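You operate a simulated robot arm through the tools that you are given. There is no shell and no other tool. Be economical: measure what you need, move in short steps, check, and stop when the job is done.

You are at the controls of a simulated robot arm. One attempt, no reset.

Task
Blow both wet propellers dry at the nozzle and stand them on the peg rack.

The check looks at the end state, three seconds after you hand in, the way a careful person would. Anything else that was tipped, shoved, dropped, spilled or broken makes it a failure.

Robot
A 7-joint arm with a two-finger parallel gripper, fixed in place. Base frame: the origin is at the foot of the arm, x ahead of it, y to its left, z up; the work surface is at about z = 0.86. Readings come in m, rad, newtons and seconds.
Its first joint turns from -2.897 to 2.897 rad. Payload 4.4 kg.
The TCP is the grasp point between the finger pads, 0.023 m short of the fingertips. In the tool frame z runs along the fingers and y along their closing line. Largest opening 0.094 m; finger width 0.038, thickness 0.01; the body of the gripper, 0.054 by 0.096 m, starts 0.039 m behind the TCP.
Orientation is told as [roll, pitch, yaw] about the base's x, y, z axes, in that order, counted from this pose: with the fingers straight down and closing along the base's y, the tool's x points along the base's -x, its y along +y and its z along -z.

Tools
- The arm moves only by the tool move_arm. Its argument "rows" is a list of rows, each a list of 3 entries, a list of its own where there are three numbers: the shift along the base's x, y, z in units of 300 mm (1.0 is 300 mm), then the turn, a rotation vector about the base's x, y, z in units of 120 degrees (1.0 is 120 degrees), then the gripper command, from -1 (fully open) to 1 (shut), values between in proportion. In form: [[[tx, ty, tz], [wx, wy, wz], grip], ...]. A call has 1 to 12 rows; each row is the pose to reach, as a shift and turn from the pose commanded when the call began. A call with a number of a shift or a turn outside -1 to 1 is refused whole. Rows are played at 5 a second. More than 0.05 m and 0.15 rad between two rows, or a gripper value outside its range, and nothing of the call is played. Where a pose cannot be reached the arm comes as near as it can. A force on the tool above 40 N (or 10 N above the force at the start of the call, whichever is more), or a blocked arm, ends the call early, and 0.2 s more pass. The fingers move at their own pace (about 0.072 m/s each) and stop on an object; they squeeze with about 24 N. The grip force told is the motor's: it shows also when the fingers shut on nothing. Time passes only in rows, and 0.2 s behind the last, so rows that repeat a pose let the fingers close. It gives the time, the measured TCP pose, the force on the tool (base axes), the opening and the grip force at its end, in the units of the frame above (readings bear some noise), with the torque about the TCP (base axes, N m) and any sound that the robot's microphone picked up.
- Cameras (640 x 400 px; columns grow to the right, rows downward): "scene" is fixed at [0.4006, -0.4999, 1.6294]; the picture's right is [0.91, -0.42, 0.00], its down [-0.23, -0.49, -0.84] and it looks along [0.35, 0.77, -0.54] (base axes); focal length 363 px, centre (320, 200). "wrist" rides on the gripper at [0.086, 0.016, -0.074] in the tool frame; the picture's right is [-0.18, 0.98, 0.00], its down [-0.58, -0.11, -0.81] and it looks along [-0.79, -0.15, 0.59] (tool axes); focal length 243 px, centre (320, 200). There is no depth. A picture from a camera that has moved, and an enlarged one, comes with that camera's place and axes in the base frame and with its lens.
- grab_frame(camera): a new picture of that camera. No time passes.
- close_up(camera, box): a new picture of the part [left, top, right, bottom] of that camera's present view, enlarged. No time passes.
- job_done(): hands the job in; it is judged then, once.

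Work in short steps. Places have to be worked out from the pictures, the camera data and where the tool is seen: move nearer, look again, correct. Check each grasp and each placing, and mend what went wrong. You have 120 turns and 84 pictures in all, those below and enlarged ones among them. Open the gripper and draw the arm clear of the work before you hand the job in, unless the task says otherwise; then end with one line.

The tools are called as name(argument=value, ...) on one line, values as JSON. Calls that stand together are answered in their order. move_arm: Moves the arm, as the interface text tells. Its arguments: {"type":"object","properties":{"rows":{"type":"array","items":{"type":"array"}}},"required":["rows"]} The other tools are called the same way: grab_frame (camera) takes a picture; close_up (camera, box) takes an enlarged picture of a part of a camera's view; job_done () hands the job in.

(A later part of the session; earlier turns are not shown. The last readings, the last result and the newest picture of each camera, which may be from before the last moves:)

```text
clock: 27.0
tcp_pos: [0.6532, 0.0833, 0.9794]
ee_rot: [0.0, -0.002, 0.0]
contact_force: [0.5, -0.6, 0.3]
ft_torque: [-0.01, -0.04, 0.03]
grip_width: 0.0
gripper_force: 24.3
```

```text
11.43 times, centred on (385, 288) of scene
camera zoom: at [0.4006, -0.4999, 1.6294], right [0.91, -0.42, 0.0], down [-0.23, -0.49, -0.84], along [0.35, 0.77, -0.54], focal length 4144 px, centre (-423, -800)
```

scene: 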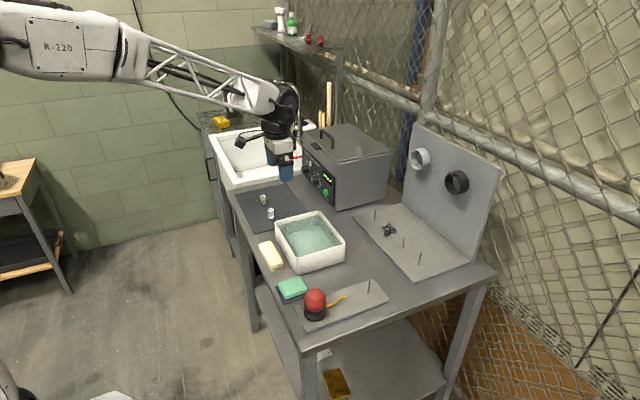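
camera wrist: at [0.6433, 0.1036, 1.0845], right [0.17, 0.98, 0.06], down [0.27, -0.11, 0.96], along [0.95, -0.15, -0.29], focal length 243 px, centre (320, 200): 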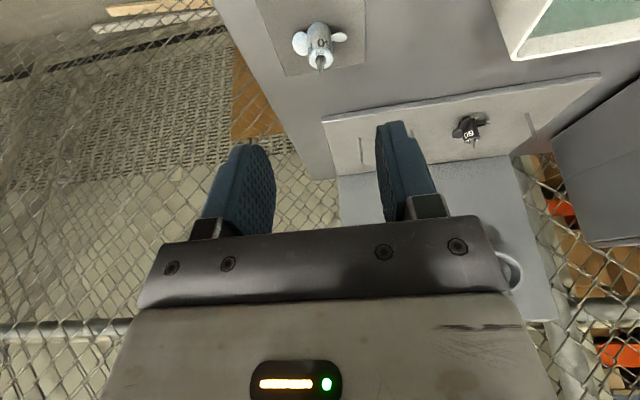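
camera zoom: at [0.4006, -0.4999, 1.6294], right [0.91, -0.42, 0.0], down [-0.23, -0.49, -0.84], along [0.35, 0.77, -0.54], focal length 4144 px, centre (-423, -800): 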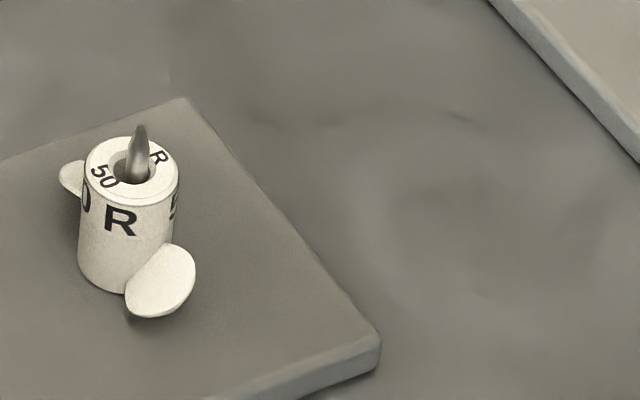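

The bluish wet sheen is gone: cream and black text, so it's dry. One extra stroke for margin, then I rise and re-tilt.

move_arm(rows=[[[0, 0, -0.05], [0, 0, 0], 1], [[0, 0, -0.075], [0, 0, 0], 1], [[0, 0, -0.075], [0, 0, 0], 1], [[0, 0, 0.05], [0, 0, 0], 1], [[0, 0, 0.18], [0, 0, 0], 1], [[0.1, 0.007, 0.22], [0, -0.055, 0], 0.5], [[0.2, 0.007, 0.22], [0, -0.11, 0], -0.2], [[0.3, 0.007, 0.22], [0, -0.1667, 0], -0.2], [[0.4, 0.007, 0.18], [0, -0.1667, 0], -0.2]])

close_up(camera="scene", box=[365, 270, 405, 305])

close_up(camera="wrist", box=[240, 0, 400, 200])

```text
clock: 29.0
tcp_pos: [0.7758, 0.0859, 1.034]
ee_rot: [-0.001, -0.353, 0.001]
contact_force: [-0.3, -0.3, 0.1]
ft_torque: [-0.01, 0.02, 0.02]
grip_width: 0.0563
gripper_force: 0.0
```

```text
11.43 times, centred on (385, 288) of scene
camera zoom: at [0.4006, -0.4999, 1.6294], right [0.91, -0.42, 0.0], down [-0.23, -0.49, -0.84], along [0.35, 0.77, -0.54], focal length 4144 px, centre (-423, -800)
```

zoom: 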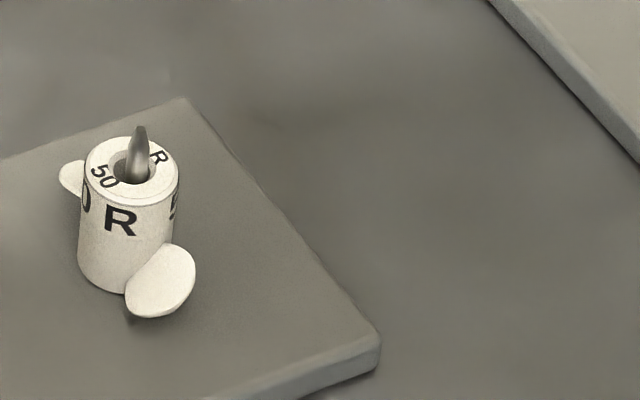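

```text
2.00 times, centred on (320, 100) of wrist
camera zoom: at [0.6687, 0.1015, 1.0747], right [0.17, 0.98, 0.06], down [0.27, -0.11, 0.96], along [0.95, -0.15, -0.28], focal length 485 px, centre (320, 400)
```

zoom: 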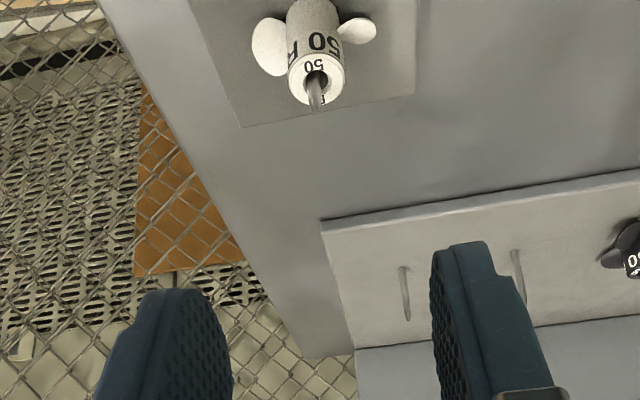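

Dry. I descend over the hub and grasp it again.

move_arm(rows=[[[0.03, 0.002, -0.11], [0, 0, 0], -0.2], [[0.065, 0.002, -0.23], [0, 0, 0], -0.2], [[0.09, 0.002, -0.32], [0, 0, 0], -0.2], [[0.102, 0.002, -0.395], [0, 0, 0], -0.2], [[0.102, 0.002, -0.395], [0, 0, 0], 0.1], [[0.102, 0.002, -0.395], [0, 0, 0], 0.4], [[0.102, 0.002, -0.395], [0, 0, 0], 1], [[0.102, 0.002, -0.395], [0, 0, 0], 1], [[0.102, 0.002, -0.395], [0, 0, 0], 1]])

close_up(camera="wrist", box=[260, 40, 380, 180])

```text
clock: 31.0
tcp_pos: [0.806, 0.0858, 0.9141]
ee_rot: [0.001, -0.349, 0.0]
contact_force: [0.3, -7.8, 0.1]
ft_torque: [-0.16, 0.0, -0.05]
grip_width: 0.019
gripper_force: 23.6
```

```text
2.86 times, centred on (320, 110) of wrist
camera zoom: at [0.6993, 0.103, 0.9538], right [0.17, 0.98, 0.06], down [0.27, -0.11, 0.96], along [0.95, -0.15, -0.28], focal length 693 px, centre (320, 457)
```

zoom: 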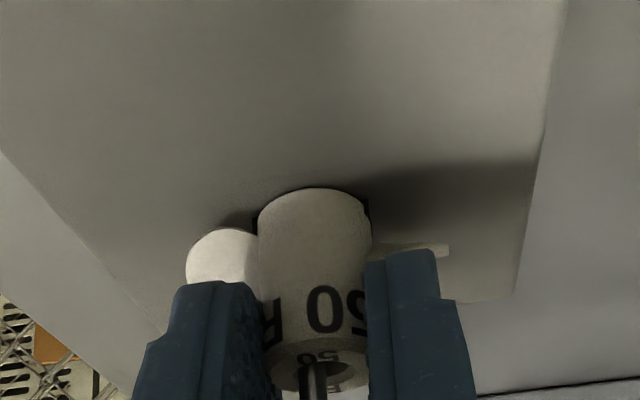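

Gripped; a −7.8 N y-force means the hub leans on the peg, so I shift −y ~1.5 mm and lift straight off.

move_arm(rows=[[[0, -0.005, 0.01], [0, 0, 0], 1], [[0, -0.005, 0.06], [0, 0, 0], 1], [[0, -0.005, 0.12], [0, 0, 0], 1], [[0, -0.005, 0.18], [0, 0, 0], 1], [[0, -0.005, 0.26], [0, 0, 0], 1], [[0, -0.005, 0.34], [0, 0, 0], 1]])

close_up(camera="wrist", box=[220, 0, 460, 200])

```text
clock: 32.4
tcp_pos: [0.8055, 0.0851, 1.0185]
ee_rot: [0.001, -0.354, 0.0]
contact_force: [0.3, 0.0, 0.2]
ft_torque: [0.0, 0.01, 0.01]
grip_width: 0.0188
gripper_force: 23.7
```

```text
2.00 times, centred on (340, 100) of wrist
camera zoom: at [0.6977, 0.1017, 1.058], right [0.17, 0.98, 0.06], down [0.27, -0.11, 0.96], along [0.95, -0.15, -0.28], focal length 485 px, centre (280, 400)
```

zoom: 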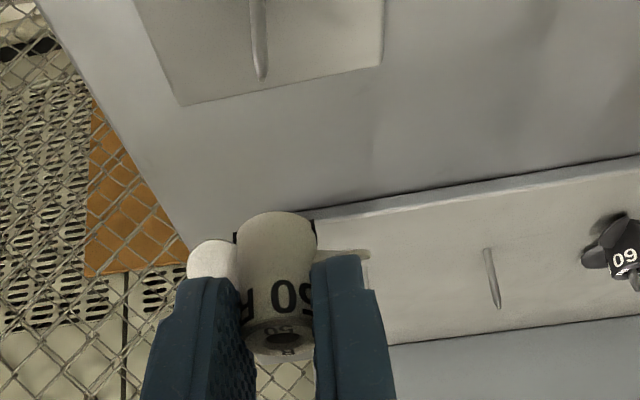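

Cleanly off the peg. I'll use the ascending order (50, 55, 60): peg D (y≈0.12) for 50R, peg C (y≈0.207) for 55R. I approach in front of peg D to measure it.

move_arm(rows=[[[0.13, 0.03, 0], [0, 0, 0], 1], [[0.26, 0.06, -0.02], [0, 0, 0], 1], [[0.39, 0.09, -0.05], [0, 0, 0], 1], [[0.5, 0.113, -0.08], [0, 0, 0], 1], [[0.5, 0.113, -0.08], [0, 0, 0], 1]])

close_up(camera="wrist", box=[240, 30, 400, 190])

close_up(camera="scene", box=[400, 200, 480, 280])

```text
clock: 33.6
tcp_pos: [0.9561, 0.12, 0.9944]
ee_rot: [0.0, -0.353, 0.0]
contact_force: [-1.0, -0.4, -0.5]
ft_torque: [-0.04, 0.02, 0.01]
grip_width: 0.0191
gripper_force: 23.8
```

```text
2.50 times, centred on (320, 110) of wrist
camera zoom: at [0.848, 0.1358, 1.0341], right [0.17, 0.98, 0.06], down [0.27, -0.11, 0.96], along [0.95, -0.15, -0.28], focal length 606 px, centre (320, 425)
```

zoom: 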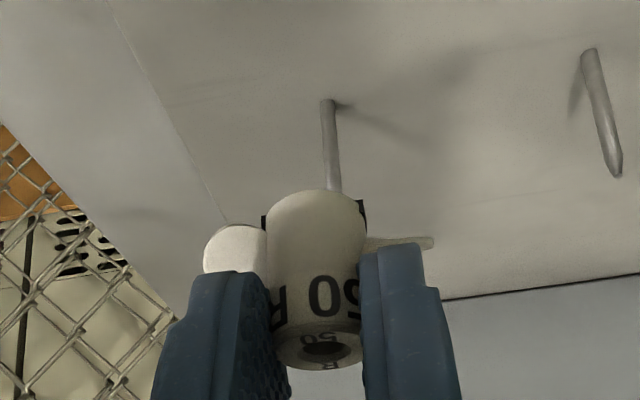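

```text
5.00 times, centred on (440, 240) of scene
camera zoom: at [0.4006, -0.4999, 1.6294], right [0.91, -0.42, 0.0], down [-0.23, -0.49, -0.84], along [0.35, 0.77, -0.54], focal length 1813 px, centre (-280, 0)
```

zoom: 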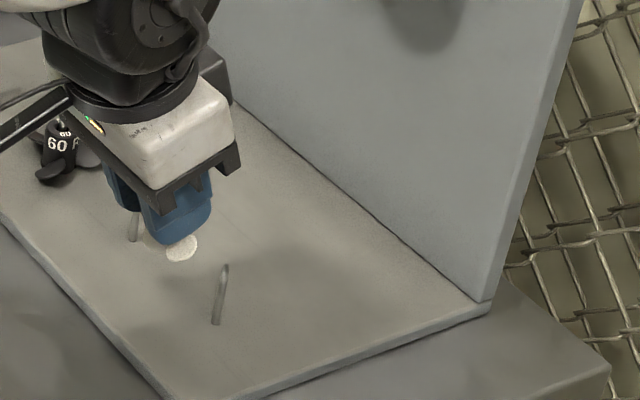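

Peg D measures ~[1.0138,0.1194] and C ~[1.013,0.203], tips z≈0.917. I move over peg D, then check before lowering.

move_arm(rows=[[[0.08, 0.002, -0.01], [0, 0, 0], 1], [[0.164, 0.002, -0.03], [0, 0, 0], 1], [[0.164, 0.002, -0.06], [0, 0, 0], 1], [[0.164, 0.002, -0.06], [0, 0, 0], 1]])

close_up(camera="wrist", box=[240, 0, 400, 190])

close_up(camera="scene", box=[425, 230, 475, 280])

```text
clock: 34.6
tcp_pos: [1.004, 0.119, 0.9792]
ee_rot: [0.0, -0.355, -0.001]
contact_force: [-0.4, 0.3, -0.1]
ft_torque: [-0.01, -0.01, 0.0]
grip_width: 0.0192
gripper_force: 24.1
```

```text
2.11 times, centred on (320, 95) of wrist
camera zoom: at [0.8968, 0.1354, 1.0186], right [0.17, 0.98, 0.06], down [0.27, -0.11, 0.96], along [0.95, -0.15, -0.28], focal length 511 px, centre (320, 421)
```

zoom: 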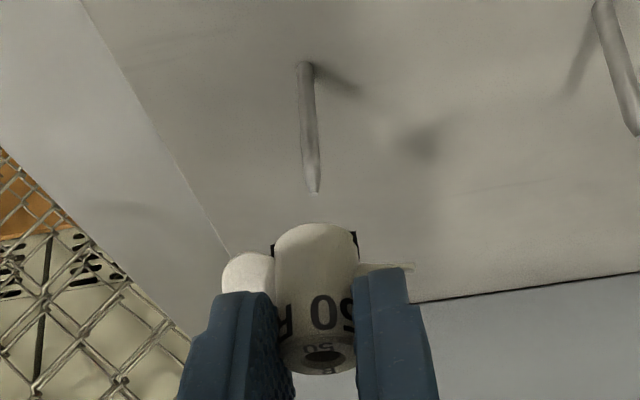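

```text
8.00 times, centred on (450, 255) of scene
camera zoom: at [0.4006, -0.4999, 1.6294], right [0.91, -0.42, 0.0], down [-0.23, -0.49, -0.84], along [0.35, 0.77, -0.54], focal length 2901 px, centre (-720, -240)
```

zoom: 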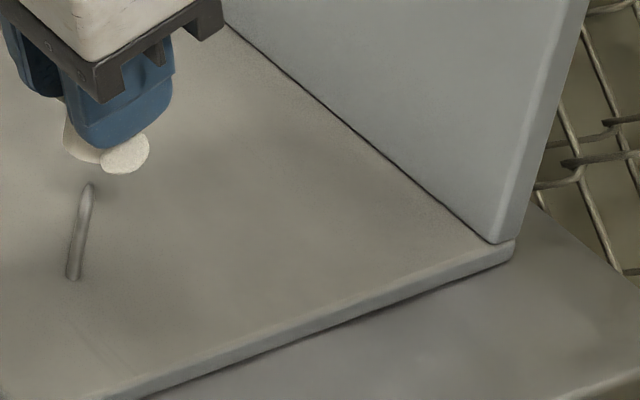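

Everything lines up within ~1 mm. I nudge +1 mm and lower onto the tip.

move_arm(rows=[[[0.005, 0.003, -0.02], [0, 0, 0], 1], [[0.005, 0.003, -0.05], [0, 0, 0], 1], [[0.005, 0.003, -0.08], [0, 0, 0], 1], [[0.005, 0.003, -0.11], [0, 0, 0], 1]])

close_up(camera="wrist", box=[260, 40, 380, 180])

```text
clock: 35.6
tcp_pos: [1.0052, 0.1216, 0.9445]
ee_rot: [0.0, -0.351, 0.0]
contact_force: [-0.5, 0.1, 0.1]
ft_torque: [0.02, 0.01, -0.01]
grip_width: 0.0191
gripper_force: 23.6
```

```text
2.86 times, centred on (320, 110) of wrist
camera zoom: at [0.8993, 0.1369, 0.9848], right [0.17, 0.98, 0.06], down [0.27, -0.11, 0.96], along [0.95, -0.15, -0.28], focal length 693 px, centre (320, 457)
```

zoom: 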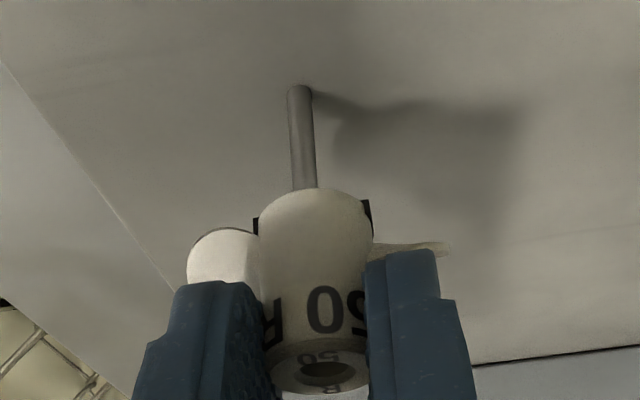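

No contact so far; peg line matches the earlier successful insertion. I lower further.

move_arm(rows=[[[0, -0.002, -0.02], [0, 0, 0], 1], [[0, -0.002, -0.04], [0, 0, 0], 1], [[0, -0.002, -0.06], [0, 0, 0], 1], [[0, -0.002, -0.08], [0, 0, 0], 1]])

close_up(camera="wrist", box=[260, 40, 380, 180])

```text
clock: 36.6
tcp_pos: [1.0061, 0.1215, 0.9197]
ee_rot: [-0.001, -0.353, 0.0]
contact_force: [-0.3, 0.0, 0.2]
ft_torque: [-0.02, -0.04, 0.01]
grip_width: 0.019
gripper_force: 23.7
```

```text
2.86 times, centred on (320, 110) of wrist
camera zoom: at [0.8989, 0.137, 0.9601], right [0.17, 0.98, 0.06], down [0.27, -0.11, 0.96], along [0.95, -0.15, -0.28], focal length 693 px, centre (320, 457)
```

zoom: 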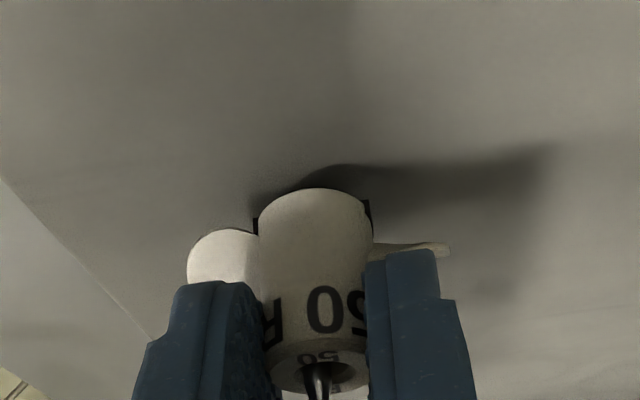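

The peg is centred in the bore with no side force. I lower the last few millimetres to contact.

move_arm(rows=[[[0, 0, -0.01], [0, 0, 0], 1], [[0, 0, -0.02], [0, 0, 0], 1], [[0, 0, -0.025], [0, 0, 0], 1]])

```text
clock: 37.4
tcp_pos: [1.0062, 0.1207, 0.9121]
ee_rot: [-0.001, -0.354, 0.0]
contact_force: [-0.2, -4.5, 8.9]
ft_torque: [-0.16, -0.06, -0.04]
grip_width: 0.0193
gripper_force: 24.2
```

Seated. Release and withdraw.

move_arm(rows=[[[0, -0.003, 0.004], [0, 0, 0], 0.4], [[0, -0.003, 0.006], [0, 0, 0], 0], [[0, -0.003, 0.006], [0, 0, 0], -0.2], [[-0.01, -0.003, 0.06], [0, 0, 0], -0.2], [[-0.04, -0.003, 0.15], [0, 0, 0], -0.2], [[-0.1, -0.003, 0.28], [0, 0, 0], -0.2], [[-0.22, 0, 0.38], [0, 0, 0], -0.2], [[-0.35, 0, 0.4], [0, 0, 0], -0.2]])

close_up(camera="scene", box=[360, 200, 480, 280])

```text
clock: 39.2
tcp_pos: [0.9004, 0.1204, 1.0335]
ee_rot: [0.001, -0.352, -0.001]
contact_force: [-0.3, 0.3, -0.3]
ft_torque: [0.01, 0.01, -0.01]
grip_width: 0.0563
gripper_force: 0.0
```

```text
5.00 times, centred on (420, 240) of scene
camera zoom: at [0.4006, -0.4999, 1.6294], right [0.91, -0.42, 0.0], down [-0.23, -0.49, -0.84], along [0.35, 0.77, -0.54], focal length 1813 px, centre (-180, 0)
```

zoom: 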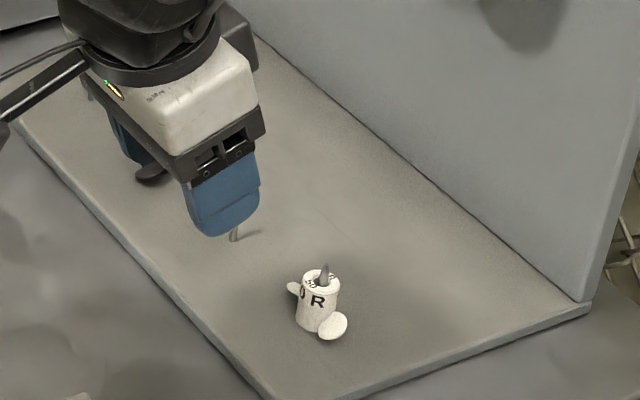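

50R stands upright on the rack. Next I travel to 55R on the mat.

move_arm(rows=[[[-0.095, 0.114, 0.01], [0, 0, 0], -0.2], [[-0.19, 0.228, 0.02], [0, 0, 0], -0.2], [[-0.285, 0.342, 0.03], [0, 0, 0], -0.2], [[-0.38, 0.456, 0.03], [0, 0, 0], -0.2], [[-0.475, 0.57, 0.03], [0, 0, 0], -0.2], [[-0.57, 0.684, 0.03], [0, 0, 0], -0.2], [[-0.667, 0.8, 0.03], [0, 0, 0], -0.2]])

move_arm(rows=[[[-0.02, 0.14, 0], [0, 0, 0], -0.2], [[-0.04, 0.28, 0], [0, 0, 0], -0.2], [[-0.06, 0.42, 0], [0, 0, 0], -0.2], [[-0.09, 0.56, 0], [0, 0, 0], -0.2], [[-0.12, 0.7, 0], [0, 0, 0], -0.2], [[-0.14, 0.84, -0.03], [0, 0, 0], -0.2], [[-0.15, 0.97, -0.1], [0, 0, 0], -0.2], [[-0.15, 0.985, -0.2], [0, 0, 0], -0.2]])

close_up(camera="wrist", box=[230, 30, 410, 200])

```text
clock: 40.8
tcp_pos: [0.7022, 0.3623, 1.0391]
ee_rot: [0.001, -0.353, -0.003]
contact_force: [-0.4, 0.4, 0.9]
ft_torque: [-0.01, 0.0, -0.01]
grip_width: 0.0565
gripper_force: 0.0
```

```text
clock: 42.6
tcp_pos: [0.6536, 0.653, 0.9814]
ee_rot: [0.0, -0.351, -0.003]
contact_force: [-0.2, -0.2, 0.1]
ft_torque: [0.0, 0.01, 0.03]
grip_width: 0.0563
gripper_force: 0.2
```

```text
2.35 times, centred on (320, 115) of wrist
camera zoom: at [0.5465, 0.669, 1.0215], right [0.17, 0.98, 0.06], down [0.27, -0.11, 0.96], along [0.95, -0.15, -0.28], focal length 571 px, centre (320, 400)
```

zoom: 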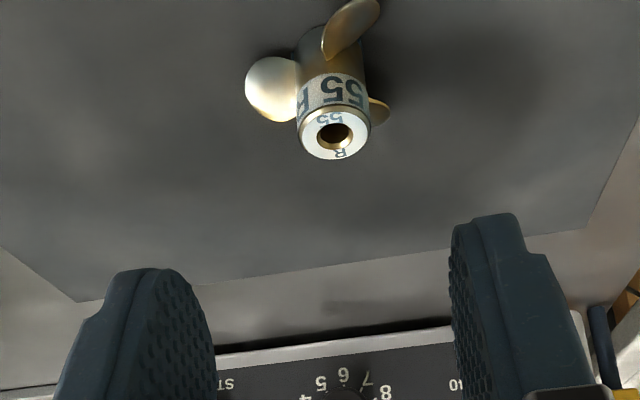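

55R's hub is at ~[0.691,0.656]. I move above it, let it settle, and check the pose before going down.

move_arm(rows=[[[0.05, 0.006, -0.04], [0, 0, 0], -0.2], [[0.1, 0.01, -0.1], [0, 0, 0], -0.2], [[0.1, 0.01, -0.12], [0, 0, 0], -0.2], [[0.1, 0.01, -0.12], [0, 0, 0], -0.2]])

close_up(camera="wrist", box=[230, 30, 410, 200])

```text
clock: 43.6
tcp_pos: [0.6855, 0.6574, 0.945]
ee_rot: [0.0, -0.354, -0.001]
contact_force: [0.0, -0.3, -0.1]
ft_torque: [-0.02, -0.02, 0.02]
grip_width: 0.0564
gripper_force: 0.1
```

```text
2.35 times, centred on (320, 115) of wrist
camera zoom: at [0.5782, 0.673, 0.9848], right [0.17, 0.98, 0.06], down [0.27, -0.11, 0.96], along [0.95, -0.15, -0.28], focal length 571 px, centre (320, 400)
```

zoom: 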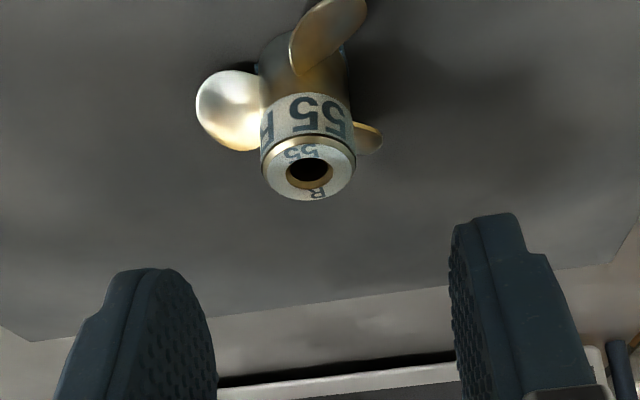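

Aligned (hub ~[0.690,0.656], TCP [0.685,0.657]). I lower to z≈0.905 and close.

move_arm(rows=[[[0, 0, -0.07], [0, 0, 0], -0.2], [[0, 0, -0.133], [0, 0, 0], -0.2], [[0, 0, -0.133], [0, 0, 0], -0.2], [[0, 0, -0.133], [0, 0, 0], 0.1], [[0, 0, -0.133], [0, 0, 0], 0.4], [[0, 0, -0.133], [0, 0, 0], 1], [[0, 0, -0.133], [0, 0, 0], 1], [[0, 0, -0.133], [0, 0, 0], 1]])

close_up(camera="wrist", box=[230, 30, 410, 200])

```text
clock: 45.4
tcp_pos: [0.6843, 0.6563, 0.9061]
ee_rot: [0.0, -0.353, -0.001]
contact_force: [0.8, 1.2, 2.5]
ft_torque: [0.03, 0.01, 0.02]
grip_width: 0.0201
gripper_force: 23.8
```

```text
2.35 times, centred on (320, 115) of wrist
camera zoom: at [0.5772, 0.6725, 0.9461], right [0.17, 0.98, 0.06], down [0.27, -0.11, 0.96], along [0.95, -0.15, -0.28], focal length 571 px, centre (320, 400)
```

zoom: 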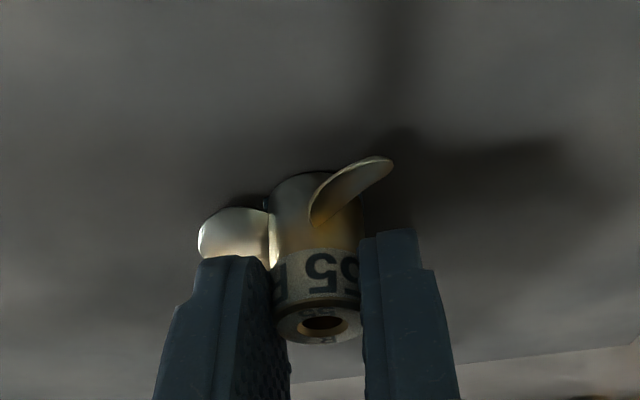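

Gripped at 20 mm. I lift.

move_arm(rows=[[[0, 0, 0.03], [0, 0, 0], 1], [[0, 0, 0.1], [0, 0, 0], 1], [[0, 0, 0.2], [0, 0, 0], 1], [[0, 0, 0.33], [0, 0, 0], 1], [[0, 0, 0.46], [0, 0, 0], 1], [[0, 0, 0.46], [0, 0, 0], 1]])

close_up(camera="wrist", box=[230, 30, 410, 200])

```text
clock: 46.8
tcp_pos: [0.6833, 0.6603, 1.0459]
ee_rot: [0.001, -0.353, -0.001]
contact_force: [0.1, -0.7, -1.3]
ft_torque: [-0.01, 0.05, -0.03]
grip_width: 0.02
gripper_force: 24.0
```

```text
2.35 times, centred on (320, 115) of wrist
camera zoom: at [0.5766, 0.6763, 1.0854], right [0.17, 0.98, 0.06], down [0.27, -0.11, 0.96], along [0.95, -0.15, -0.28], focal length 571 px, centre (320, 400)
```

zoom: 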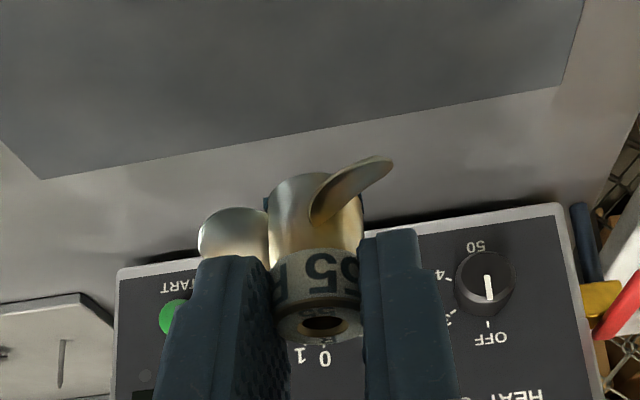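

No slip. I carry it to the blower peg.

move_arm(rows=[[[0.02, -0.14, 0.02], [0, 0, 0], 1], [[0.04, -0.28, 0.03], [0, 0, 0], 1], [[0.06, -0.42, 0.03], [0, 0, 0], 1], [[0.08, -0.56, 0.03], [0, 0, 0], 1], [[0.1, -0.7, 0.03], [0, 0, 0], 1], [[0.12, -0.83, 0.03], [0, 0, 0], 1], [[0.14, -0.96, 0.03], [0, 0, 0], 1]])

move_arm(rows=[[[0.03, -0.14, 0], [0, 0, 0], 1], [[0.06, -0.28, 0], [0, 0, 0], 1], [[0.09, -0.42, 0], [0, 0, 0], 1], [[0.13, -0.56, 0], [0, 0, 0], 1], [[0.17, -0.7, 0], [0, 0, 0], 1], [[0.21, -0.83, -0.02], [0, 0, 0], 1], [[0.25, -0.94, -0.1], [0, 0, 0], 1], [[0.265, -0.943, -0.2], [0, 0, 0], 1], [[0.265, -0.943, -0.21], [0, 0, 0], 1], [[0.265, -0.943, -0.21], [0, 0, 0], 1]])

close_up(camera="wrist", box=[240, 0, 400, 200])

```text
clock: 48.4
tcp_pos: [0.7298, 0.3722, 1.0521]
ee_rot: [0.002, -0.352, -0.001]
contact_force: [0.4, -0.2, -1.0]
ft_torque: [0.03, -0.01, 0.0]
grip_width: 0.0198
gripper_force: 24.0
```

```text
clock: 50.6
tcp_pos: [0.807, 0.0882, 0.9901]
ee_rot: [0.0, -0.352, 0.0]
contact_force: [0.0, 0.9, -1.8]
ft_torque: [0.02, 0.03, -0.02]
grip_width: 0.02
gripper_force: 24.5
```

```text
2.00 times, centred on (320, 100) of wrist
camera zoom: at [0.7003, 0.1041, 1.0287], right [0.17, 0.98, 0.06], down [0.27, -0.11, 0.96], along [0.95, -0.15, -0.28], focal length 485 px, centre (320, 400)
```

zoom: 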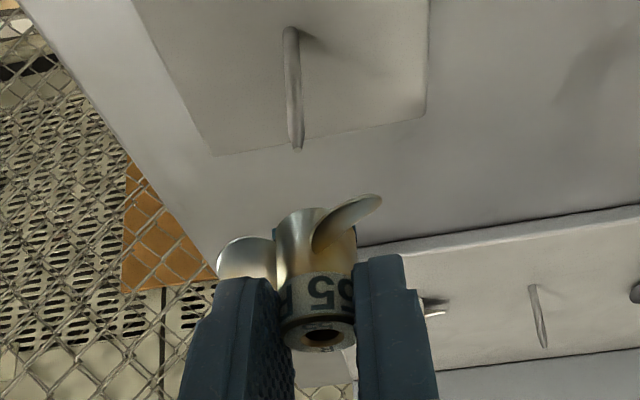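

Peg measured again at [0.814,0.0845]; I shift −2.8 mm in y and lower onto the tip.

move_arm(rows=[[[0, -0.009, -0.03], [0, 0, 0], 1], [[0, -0.009, -0.07], [0, 0, 0], 1], [[0, -0.009, -0.11], [0, 0, 0], 1], [[0, -0.009, -0.13], [0, 0, 0], 1], [[0, -0.009, -0.15], [0, 0, 0], 1]])

close_up(camera="wrist", box=[260, 40, 380, 180])

```text
clock: 51.8
tcp_pos: [0.8092, 0.086, 0.9432]
ee_rot: [0.0, -0.351, -0.001]
contact_force: [-5.1, -3.9, -0.6]
ft_torque: [-0.15, 0.18, -0.02]
grip_width: 0.0199
gripper_force: 23.8
```

```text
2.86 times, centred on (320, 110) of wrist
camera zoom: at [0.7023, 0.102, 0.983], right [0.17, 0.98, 0.06], down [0.27, -0.11, 0.96], along [0.95, -0.15, -0.28], focal length 693 px, centre (320, 457)
```

zoom: 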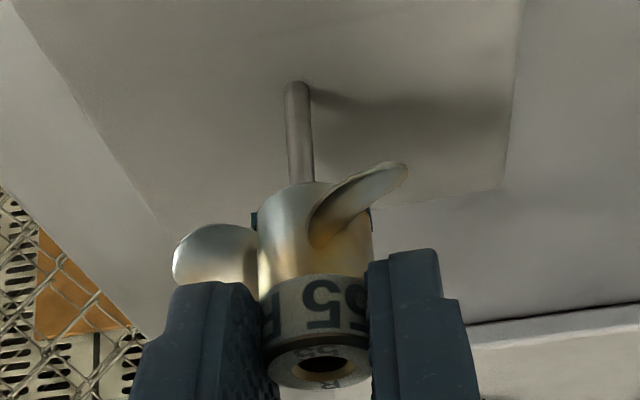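

In the bore with side forces (−5, −4 N): I shift −2 mm x, −1.5 mm y and continue down.

move_arm(rows=[[[-0.008, -0.006, 0], [0, 0, 0], 1], [[-0.008, -0.006, -0.02], [0, 0, 0], 1], [[-0.008, -0.006, -0.04], [0, 0, 0], 1], [[-0.008, -0.006, -0.06], [0, 0, 0], 1], [[-0.008, -0.006, -0.08], [0, 0, 0], 1]])

close_up(camera="wrist", box=[260, 40, 380, 180])

```text
clock: 53.0
tcp_pos: [0.8068, 0.0844, 0.9184]
ee_rot: [0.0, -0.352, -0.001]
contact_force: [1.5, 0.9, -0.8]
ft_torque: [0.02, 0.03, 0.02]
grip_width: 0.0202
gripper_force: 24.1
```

```text
2.86 times, centred on (320, 110) of wrist
camera zoom: at [0.6995, 0.1005, 0.9597], right [0.17, 0.98, 0.06], down [0.27, -0.11, 0.96], along [0.95, -0.15, -0.28], focal length 693 px, centre (320, 457)
```

zoom: 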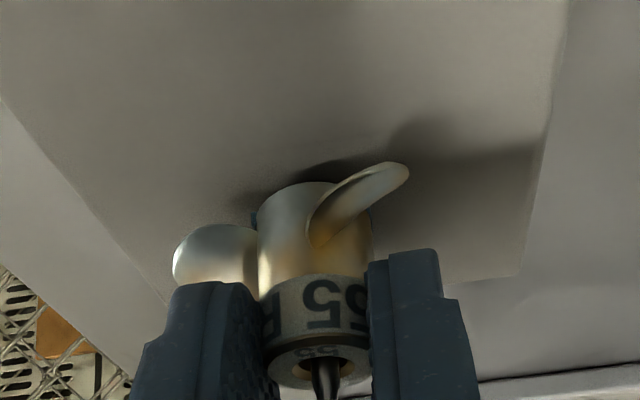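

Forces are near zero; I lower the remaining few millimetres to contact.

move_arm(rows=[[[0, 0, -0.008], [0, 0, 0], 1], [[0, 0, -0.016], [0, 0, 0], 1]])

```text
clock: 53.6
tcp_pos: [0.8062, 0.0854, 0.9146]
ee_rot: [-0.001, -0.352, -0.001]
contact_force: [-0.6, -0.2, -1.1]
ft_torque: [0.02, 0.03, -0.01]
grip_width: 0.0199
gripper_force: 24.2
```

move_arm(rows=[[[0, 0, -0.006], [0, 0, 0], 1], [[0, 0, -0.012], [0, 0, 0], 1]])

```text
clock: 54.2
tcp_pos: [0.8072, 0.0854, 0.9141]
ee_rot: [0.0, -0.354, 0.0]
contact_force: [-1.6, 0.3, 17.8]
ft_torque: [0.04, 0.0, 0.01]
grip_width: 0.0203
gripper_force: 23.6
```

Seated. I release, withdraw and go above the bulb with closed fingers.

move_arm(rows=[[[0, 0, 0.006], [0, 0, 0], 0.3], [[0, 0, 0.006], [0, 0, 0], 0], [[0, 0, 0.006], [0, 0, 0], -0.2], [[-0.01, 0, 0.06], [0, 0, 0], -0.2], [[-0.04, 0, 0.15], [0, 0, 0], -0.2], [[-0.1, 0, 0.28], [0, 0, 0], -0.2], [[-0.18, 0, 0.42], [0, 0, 0], -0.2], [[-0.18, 0, 0.42], [0, 0, 0], -0.2]])

move_arm(rows=[[[-0.08, 0, 0], [0, 0.04, 0], 0.5], [[-0.16, 0, 0], [0, 0.083, 0], 1], [[-0.24, 0, 0], [0, 0.125, 0], 1], [[-0.33, 0, -0.03], [0, 0.1667, 0], 1], [[-0.33, 0, -0.12], [0, 0.1667, 0], 1], [[-0.33, 0, -0.12], [0, 0.1667, 0], 1]])

close_up(camera="scene", box=[290, 230, 410, 330])

```text
clock: 56.0
tcp_pos: [0.752, 0.0823, 1.0384]
ee_rot: [0.001, -0.352, -0.001]
contact_force: [-0.1, 0.2, 0.9]
ft_torque: [-0.01, -0.02, -0.02]
grip_width: 0.0565
gripper_force: 0.0
```

```text
clock: 57.4
tcp_pos: [0.6539, 0.0841, 1.0044]
ee_rot: [0.0, -0.002, 0.001]
contact_force: [0.2, 0.1, -0.9]
ft_torque: [0.01, 0.0, 0.0]
grip_width: 0.0
gripper_force: 24.4
```

```text
4.00 times, centred on (350, 280) of scene
camera zoom: at [0.4006, -0.4999, 1.6294], right [0.91, -0.42, 0.0], down [-0.23, -0.49, -0.84], along [0.35, 0.77, -0.54], focal length 1450 px, centre (200, -120)
```

zoom: 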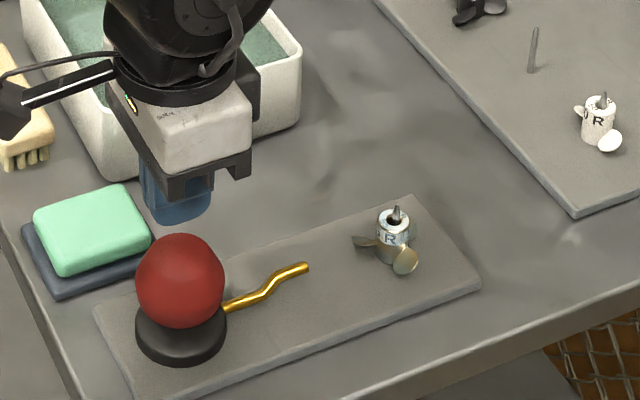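

55R is on the peg, still with the bluish band. I give two strokes, then two more.

move_arm(rows=[[[0, 0, -0.1], [0, 0, 0], 1], [[0, 0, -0.13], [0, 0, 0], 1], [[0, 0, -0.153], [0, 0, 0], 1], [[0, 0, -0.153], [0, 0, 0], 1], [[0, 0, -0.08], [0, 0, 0], 1], [[0, 0, -0.08], [0, 0, 0], 1], [[0, 0, -0.12], [0, 0, 0], 1], [[0, 0, -0.153], [0, 0, 0], 1], [[0, 0, -0.153], [0, 0, 0], 1], [[0, 0, -0.07], [0, 0, 0], 1]])

move_arm(rows=[[[0, 0, -0.05], [0, 0, 0], 1], [[0, 0, -0.083], [0, 0, 0], 1], [[0, 0, -0.083], [0, 0, 0], 1], [[0, 0, -0.01], [0, 0, 0], 1], [[0, 0, -0.01], [0, 0, 0], 1], [[0, 0, -0.05], [0, 0, 0], 1], [[0, 0, -0.083], [0, 0, 0], 1], [[0, 0, -0.083], [0, 0, 0], 1], [[0, 0, 0.03], [0, 0, 0], 1]])

close_up(camera="scene", box=[365, 270, 405, 305])

```text
clock: 59.6
tcp_pos: [0.6519, 0.0831, 0.9814]
ee_rot: [0.0, -0.002, 0.001]
contact_force: [0.7, -0.5, -0.3]
ft_torque: [-0.03, 0.0, 0.0]
grip_width: 0.0003
gripper_force: 23.8
```

```text
clock: 61.6
tcp_pos: [0.6538, 0.0877, 0.9911]
ee_rot: [0.0, -0.001, 0.0]
contact_force: [0.3, 0.7, -0.3]
ft_torque: [0.02, -0.03, 0.01]
grip_width: 0.0001
gripper_force: 24.6
```

```text
11.43 times, centred on (385, 288) of scene
camera zoom: at [0.4006, -0.4999, 1.6294], right [0.91, -0.42, 0.0], down [-0.23, -0.49, -0.84], along [0.35, 0.77, -0.54], focal length 4144 px, centre (-423, -800)
```

zoom: 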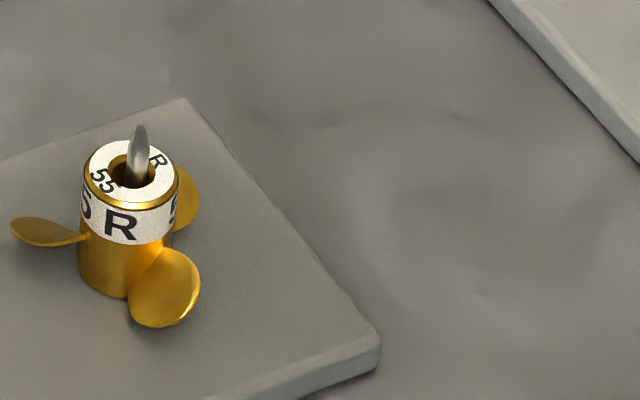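

Now bright gold with black text: dry. I rise, re-tilt and return over the peg.

move_arm(rows=[[[0, 0, 0.14], [0, 0, 0], 1], [[0.1, 0.003, 0.18], [0, -0.055, 0], 0.5], [[0.2, 0.003, 0.18], [0, -0.11, 0], -0.2], [[0.3, 0.003, 0.18], [0, -0.1667, 0], -0.2], [[0.4, 0.003, 0.14], [0, -0.1667, 0], -0.2], [[0.4, 0.003, 0.14], [0, -0.1667, 0], -0.2]])

close_up(camera="wrist", box=[240, 0, 400, 200])

```text
clock: 63.0
tcp_pos: [0.7719, 0.0837, 1.0312]
ee_rot: [0.0, -0.354, 0.0]
contact_force: [0.0, 0.8, 1.0]
ft_torque: [0.0, 0.01, 0.0]
grip_width: 0.0564
gripper_force: 0.1
```

```text
2.00 times, centred on (320, 100) of wrist
camera zoom: at [0.6647, 0.0994, 1.0706], right [0.17, 0.98, 0.06], down [0.27, -0.11, 0.96], along [0.95, -0.15, -0.28], focal length 485 px, centre (320, 400)
```

zoom: 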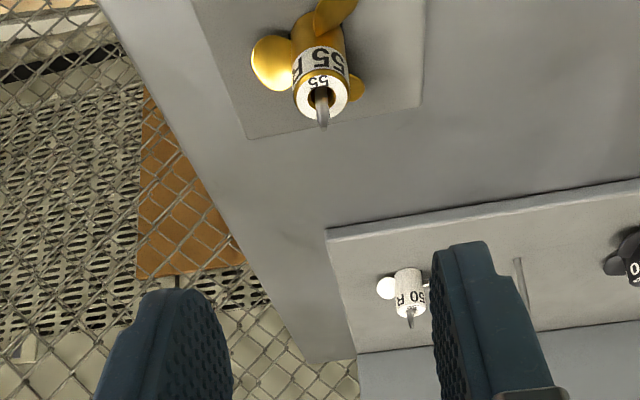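

I descend to the release pose and grasp.

move_arm(rows=[[[0.04, 0.004, -0.11], [0, 0, 0], -0.2], [[0.08, 0.004, -0.23], [0, 0, 0], -0.2], [[0.105, 0.004, -0.32], [0, 0, 0], -0.2], [[0.116, 0.004, -0.384], [0, 0, 0], -0.2], [[0.116, 0.004, -0.384], [0, 0, 0], -0.2], [[0.116, 0.004, -0.384], [0, 0, 0], 0.1], [[0.116, 0.004, -0.384], [0, 0, 0], 0.4], [[0.116, 0.004, -0.384], [0, 0, 0], 1], [[0.116, 0.004, -0.384], [0, 0, 0], 1], [[0.116, 0.004, -0.384], [0, 0, 0], 1]])

close_up(camera="wrist", box=[260, 40, 380, 180])

```text
clock: 65.2
tcp_pos: [0.8102, 0.0858, 0.9174]
ee_rot: [0.001, -0.352, -0.001]
contact_force: [-0.4, -0.3, -0.1]
ft_torque: [0.0, 0.02, 0.0]
grip_width: 0.0202
gripper_force: 23.4
```

```text
2.86 times, centred on (320, 110) of wrist
camera zoom: at [0.7025, 0.1013, 0.957], right [0.17, 0.98, 0.06], down [0.27, -0.11, 0.96], along [0.95, -0.15, -0.28], focal length 693 px, centre (320, 457)
```

zoom: 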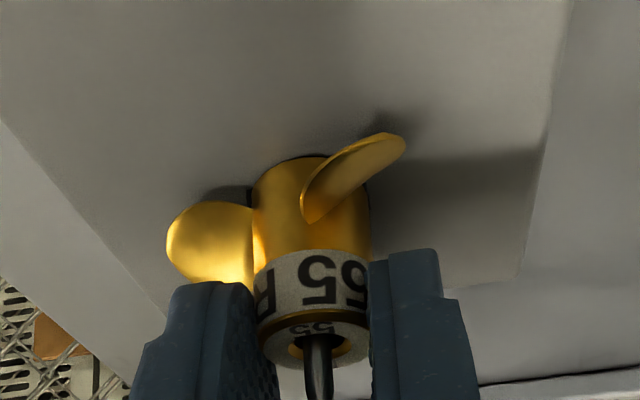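

Gripped with no side force. I lift straight off the peg.

move_arm(rows=[[[0, 0, 0.02], [0, 0, 0], 1], [[0, 0, 0.07], [0, 0, 0], 1], [[0, 0, 0.13], [0, 0, 0], 1], [[0, 0, 0.19], [0, 0, 0], 1], [[0, 0, 0.26], [0, 0, 0], 1], [[0, 0, 0.34], [0, 0, 0], 1], [[0, 0, 0.34], [0, 0, 0], 1]])

close_up(camera="wrist", box=[240, 0, 400, 200])

```text
clock: 66.8
tcp_pos: [0.8095, 0.0861, 1.0206]
ee_rot: [-0.002, -0.352, -0.001]
contact_force: [0.0, -0.4, -0.5]
ft_torque: [0.03, 0.0, -0.02]
grip_width: 0.02
gripper_force: 24.1
```

```text
2.00 times, centred on (320, 100) of wrist
camera zoom: at [0.7022, 0.1024, 1.0593], right [0.17, 0.98, 0.06], down [0.27, -0.11, 0.96], along [0.95, -0.15, -0.28], focal length 485 px, centre (320, 400)
```

zoom: 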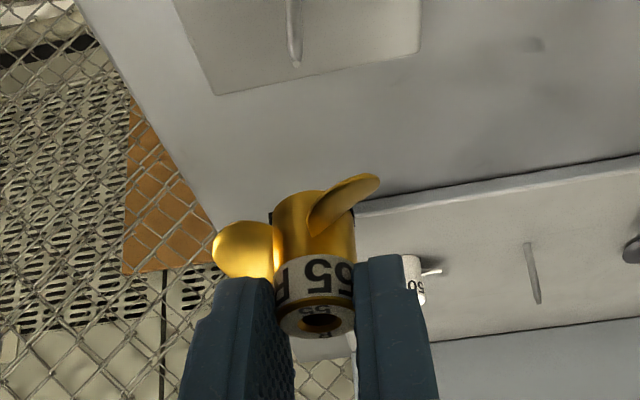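

I move in front of and above peg C and re-measure.

move_arm(rows=[[[0.104, 0.08, 0], [0, 0, 0], 1], [[0.208, 0.16, 0], [0, 0, 0], 1], [[0.312, 0.24, 0], [0, 0, 0], 1], [[0.416, 0.32, -0.03], [0, 0, 0], 1], [[0.518, 0.393, -0.067], [0, 0, 0], 1], [[0.518, 0.393, -0.067], [0, 0, 0], 1]])

close_up(camera="wrist", box=[240, 0, 400, 190])

```text
clock: 68.2
tcp_pos: [0.9617, 0.206, 0.9984]
ee_rot: [0.0, -0.354, 0.0]
contact_force: [-0.2, 0.4, 0.0]
ft_torque: [-0.02, -0.02, -0.01]
grip_width: 0.0199
gripper_force: 24.1
```

```text
2.11 times, centred on (320, 95) of wrist
camera zoom: at [0.8555, 0.222, 1.0383], right [0.17, 0.98, 0.06], down [0.27, -0.11, 0.96], along [0.95, -0.15, -0.28], focal length 511 px, centre (320, 421)
```

zoom: 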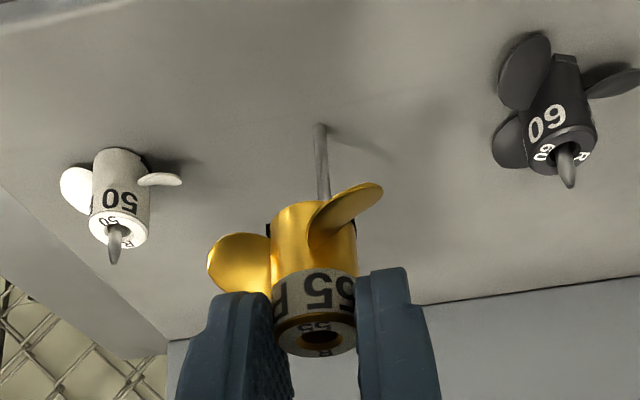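

Peg C ≈ [1.0138,0.2048]; target TCP ≈ [1.009,0.206]. I move over it and check.

move_arm(rows=[[[0.08, 0, -0.01], [0, 0, 0], 1], [[0.156, 0, -0.03], [0, 0, 0], 1], [[0.156, 0, -0.065], [0, 0, 0], 1], [[0.156, 0, -0.065], [0, 0, 0], 1]])

close_up(camera="wrist", box=[240, 0, 400, 190])

close_up(camera="scene", box=[370, 200, 450, 280])

```text
clock: 69.2
tcp_pos: [1.012, 0.2041, 0.9768]
ee_rot: [0.0, -0.35, 0.0]
contact_force: [0.1, 0.4, -1.6]
ft_torque: [0.02, 0.0, -0.03]
grip_width: 0.0199
gripper_force: 23.4
```

```text
2.11 times, centred on (320, 95) of wrist
camera zoom: at [0.9045, 0.2203, 1.0166], right [0.17, 0.98, 0.06], down [0.27, -0.11, 0.96], along [0.95, -0.15, -0.28], focal length 511 px, centre (320, 421)
```

zoom: 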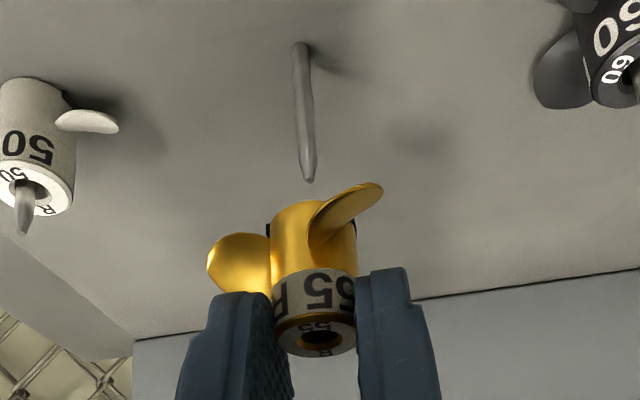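

```text
5.00 times, centred on (410, 240) of scene
camera zoom: at [0.4006, -0.4999, 1.6294], right [0.91, -0.42, 0.0], down [-0.23, -0.49, -0.84], along [0.35, 0.77, -0.54], focal length 1813 px, centre (-130, 0)
```

zoom: 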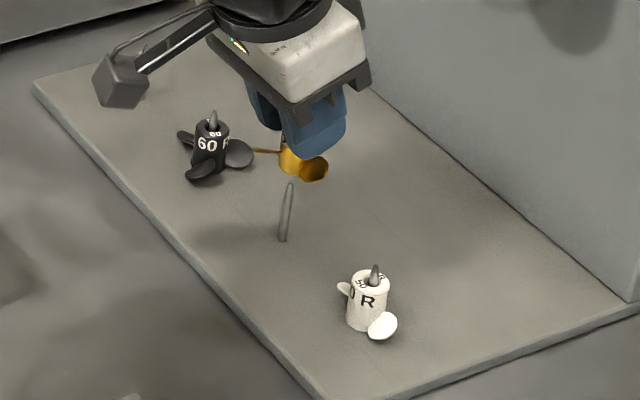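

The TCP is ~2 mm too far in x and ~1.5 mm low in y relative to target; I correct and lower onto the tip.

move_arm(rows=[[[-0.007, 0.004, -0.01], [0, 0, 0], 1], [[-0.007, 0.004, -0.04], [0, 0, 0], 1], [[-0.007, 0.004, -0.07], [0, 0, 0], 1], [[-0.007, 0.004, -0.1], [0, 0, 0], 1]])

close_up(camera="wrist", box=[260, 40, 380, 180])

```text
clock: 70.2
tcp_pos: [1.0079, 0.2063, 0.9474]
ee_rot: [0.0, -0.354, -0.002]
contact_force: [14.5, -7.4, 4.0]
ft_torque: [-0.27, -0.62, -0.01]
grip_width: 0.02
gripper_force: 23.8
```

```text
2.86 times, centred on (320, 110) of wrist
camera zoom: at [0.9015, 0.2213, 0.9878], right [0.17, 0.98, 0.06], down [0.27, -0.11, 0.96], along [0.95, -0.15, -0.28], focal length 693 px, centre (320, 457)
```

zoom: 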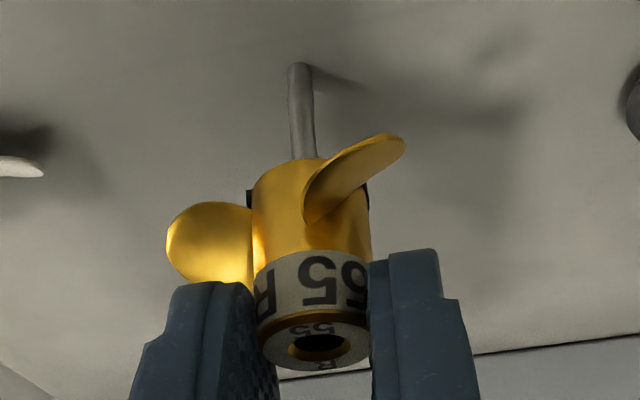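

Side force says the hub is too far −x and +y. I back up 1 cm, shift +3 mm x / −2 mm y, and lower again.

move_arm(rows=[[[0.004, -0.003, 0.02], [0, 0, 0], 1], [[0.01, -0.007, 0.035], [0, 0, 0], 1], [[0.01, -0.007, 0.02], [0, 0, 0], 1], [[0.01, -0.007, 0], [0, 0, 0], 1], [[0.01, -0.007, -0.01], [0, 0, 0], 1]])

close_up(camera="wrist", box=[260, 40, 380, 180])

```text
clock: 71.4
tcp_pos: [1.0106, 0.2038, 0.9466]
ee_rot: [0.0, -0.35, 0.0]
contact_force: [0.3, -0.1, -0.5]
ft_torque: [0.02, 0.02, -0.01]
grip_width: 0.0198
gripper_force: 23.7
```

```text
2.86 times, centred on (320, 110) of wrist
camera zoom: at [0.9037, 0.2196, 0.9866], right [0.17, 0.98, 0.06], down [0.27, -0.11, 0.96], along [0.95, -0.15, -0.28], focal length 693 px, centre (320, 457)
```

zoom: 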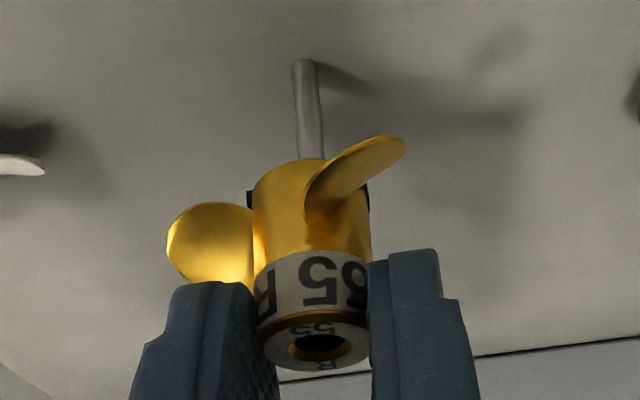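

Forces are zero now. I lower further in small steps.

move_arm(rows=[[[0, 0, -0.02], [0, 0, 0], 1], [[0, 0, -0.04], [0, 0, 0], 1], [[0, 0, -0.06], [0, 0, 0], 1], [[0, 0, -0.075], [0, 0, 0], 1]])

close_up(camera="wrist", box=[260, 40, 380, 180])

```text
clock: 72.4
tcp_pos: [1.0095, 0.2024, 0.9232]
ee_rot: [-0.001, -0.354, 0.0]
contact_force: [3.1, 7.5, 1.8]
ft_torque: [0.18, -0.01, 0.05]
grip_width: 0.02
gripper_force: 24.3
```

```text
2.86 times, centred on (320, 110) of wrist
camera zoom: at [0.9023, 0.2186, 0.9632], right [0.17, 0.98, 0.06], down [0.27, -0.11, 0.96], along [0.95, -0.15, -0.28], focal length 693 px, centre (320, 457)
```

zoom: 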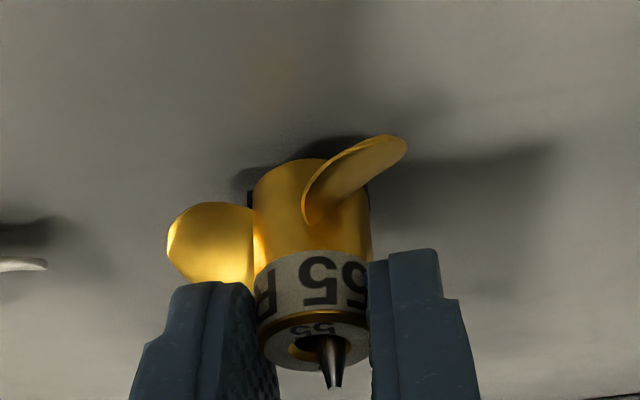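

Peg is through the bore; +3/+7.5 N suggests moving +1 mm x, +1.5 mm y. I correct and finish lowering.

move_arm(rows=[[[0.003, 0.005, 0], [0, 0, 0], 1], [[0.003, 0.005, -0.01], [0, 0, 0], 1], [[0.003, 0.005, -0.02], [0, 0, 0], 1]])

```text
clock: 73.2
tcp_pos: [1.011, 0.2035, 0.9167]
ee_rot: [0.0, -0.353, 0.002]
contact_force: [0.0, -0.2, -0.9]
ft_torque: [0.03, 0.03, 0.0]
grip_width: 0.0203
gripper_force: 23.6
```

move_arm(rows=[[[0, 0, -0.006], [0, 0, 0], 1], [[0, 0, -0.012], [0, 0, 0], 1]])

```text
clock: 73.8
tcp_pos: [1.0118, 0.2032, 0.9159]
ee_rot: [0.002, -0.356, -0.001]
contact_force: [-1.1, -2.1, 18.6]
ft_torque: [-0.05, -0.02, -0.01]
grip_width: 0.0201
gripper_force: 24.4
```

Seated (18.6 N). I release, withdraw and check the rack.

move_arm(rows=[[[0, 0, 0.006], [0, 0, 0], 0.4], [[0, 0, 0.006], [0, 0, 0], 0], [[0, 0, 0.006], [0, 0, 0], -0.2], [[-0.01, 0, 0.06], [0, 0, 0], -0.2], [[-0.04, 0, 0.15], [0, 0, 0], -0.2], [[-0.1, 0, 0.28], [0, 0, 0], -0.2], [[-0.22, 0, 0.38], [0, 0, 0], -0.2], [[-0.36, 0.02, 0.42], [0, 0, 0], -0.2], [[-0.5, 0.05, 0.46], [0, 0, 0], -0.2], [[-0.64, 0.08, 0.5], [0, 0, 0], -0.2], [[-0.78, 0.1, 0.55], [0, 0, 0], -0.5]])

close_up(camera="scene", box=[360, 200, 480, 280])

grab_frame(camera="scene")

```text
clock: 76.2
tcp_pos: [0.7752, 0.2355, 1.078]
ee_rot: [-0.001, -0.351, 0.0]
contact_force: [0.2, 0.4, -1.2]
ft_torque: [0.0, -0.04, 0.01]
grip_width: 0.0706
gripper_force: 0.0
```

```text
5.00 times, centred on (420, 240) of scene
camera zoom: at [0.4006, -0.4999, 1.6294], right [0.91, -0.42, 0.0], down [-0.23, -0.49, -0.84], along [0.35, 0.77, -0.54], focal length 1813 px, centre (-180, 0)
```

zoom: 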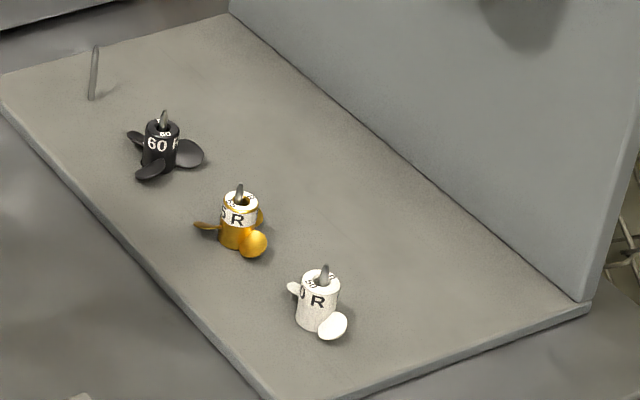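

```text
12 pictures are left
```

scene: 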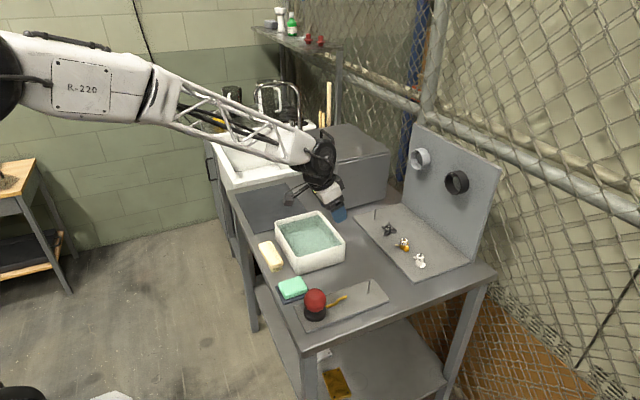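

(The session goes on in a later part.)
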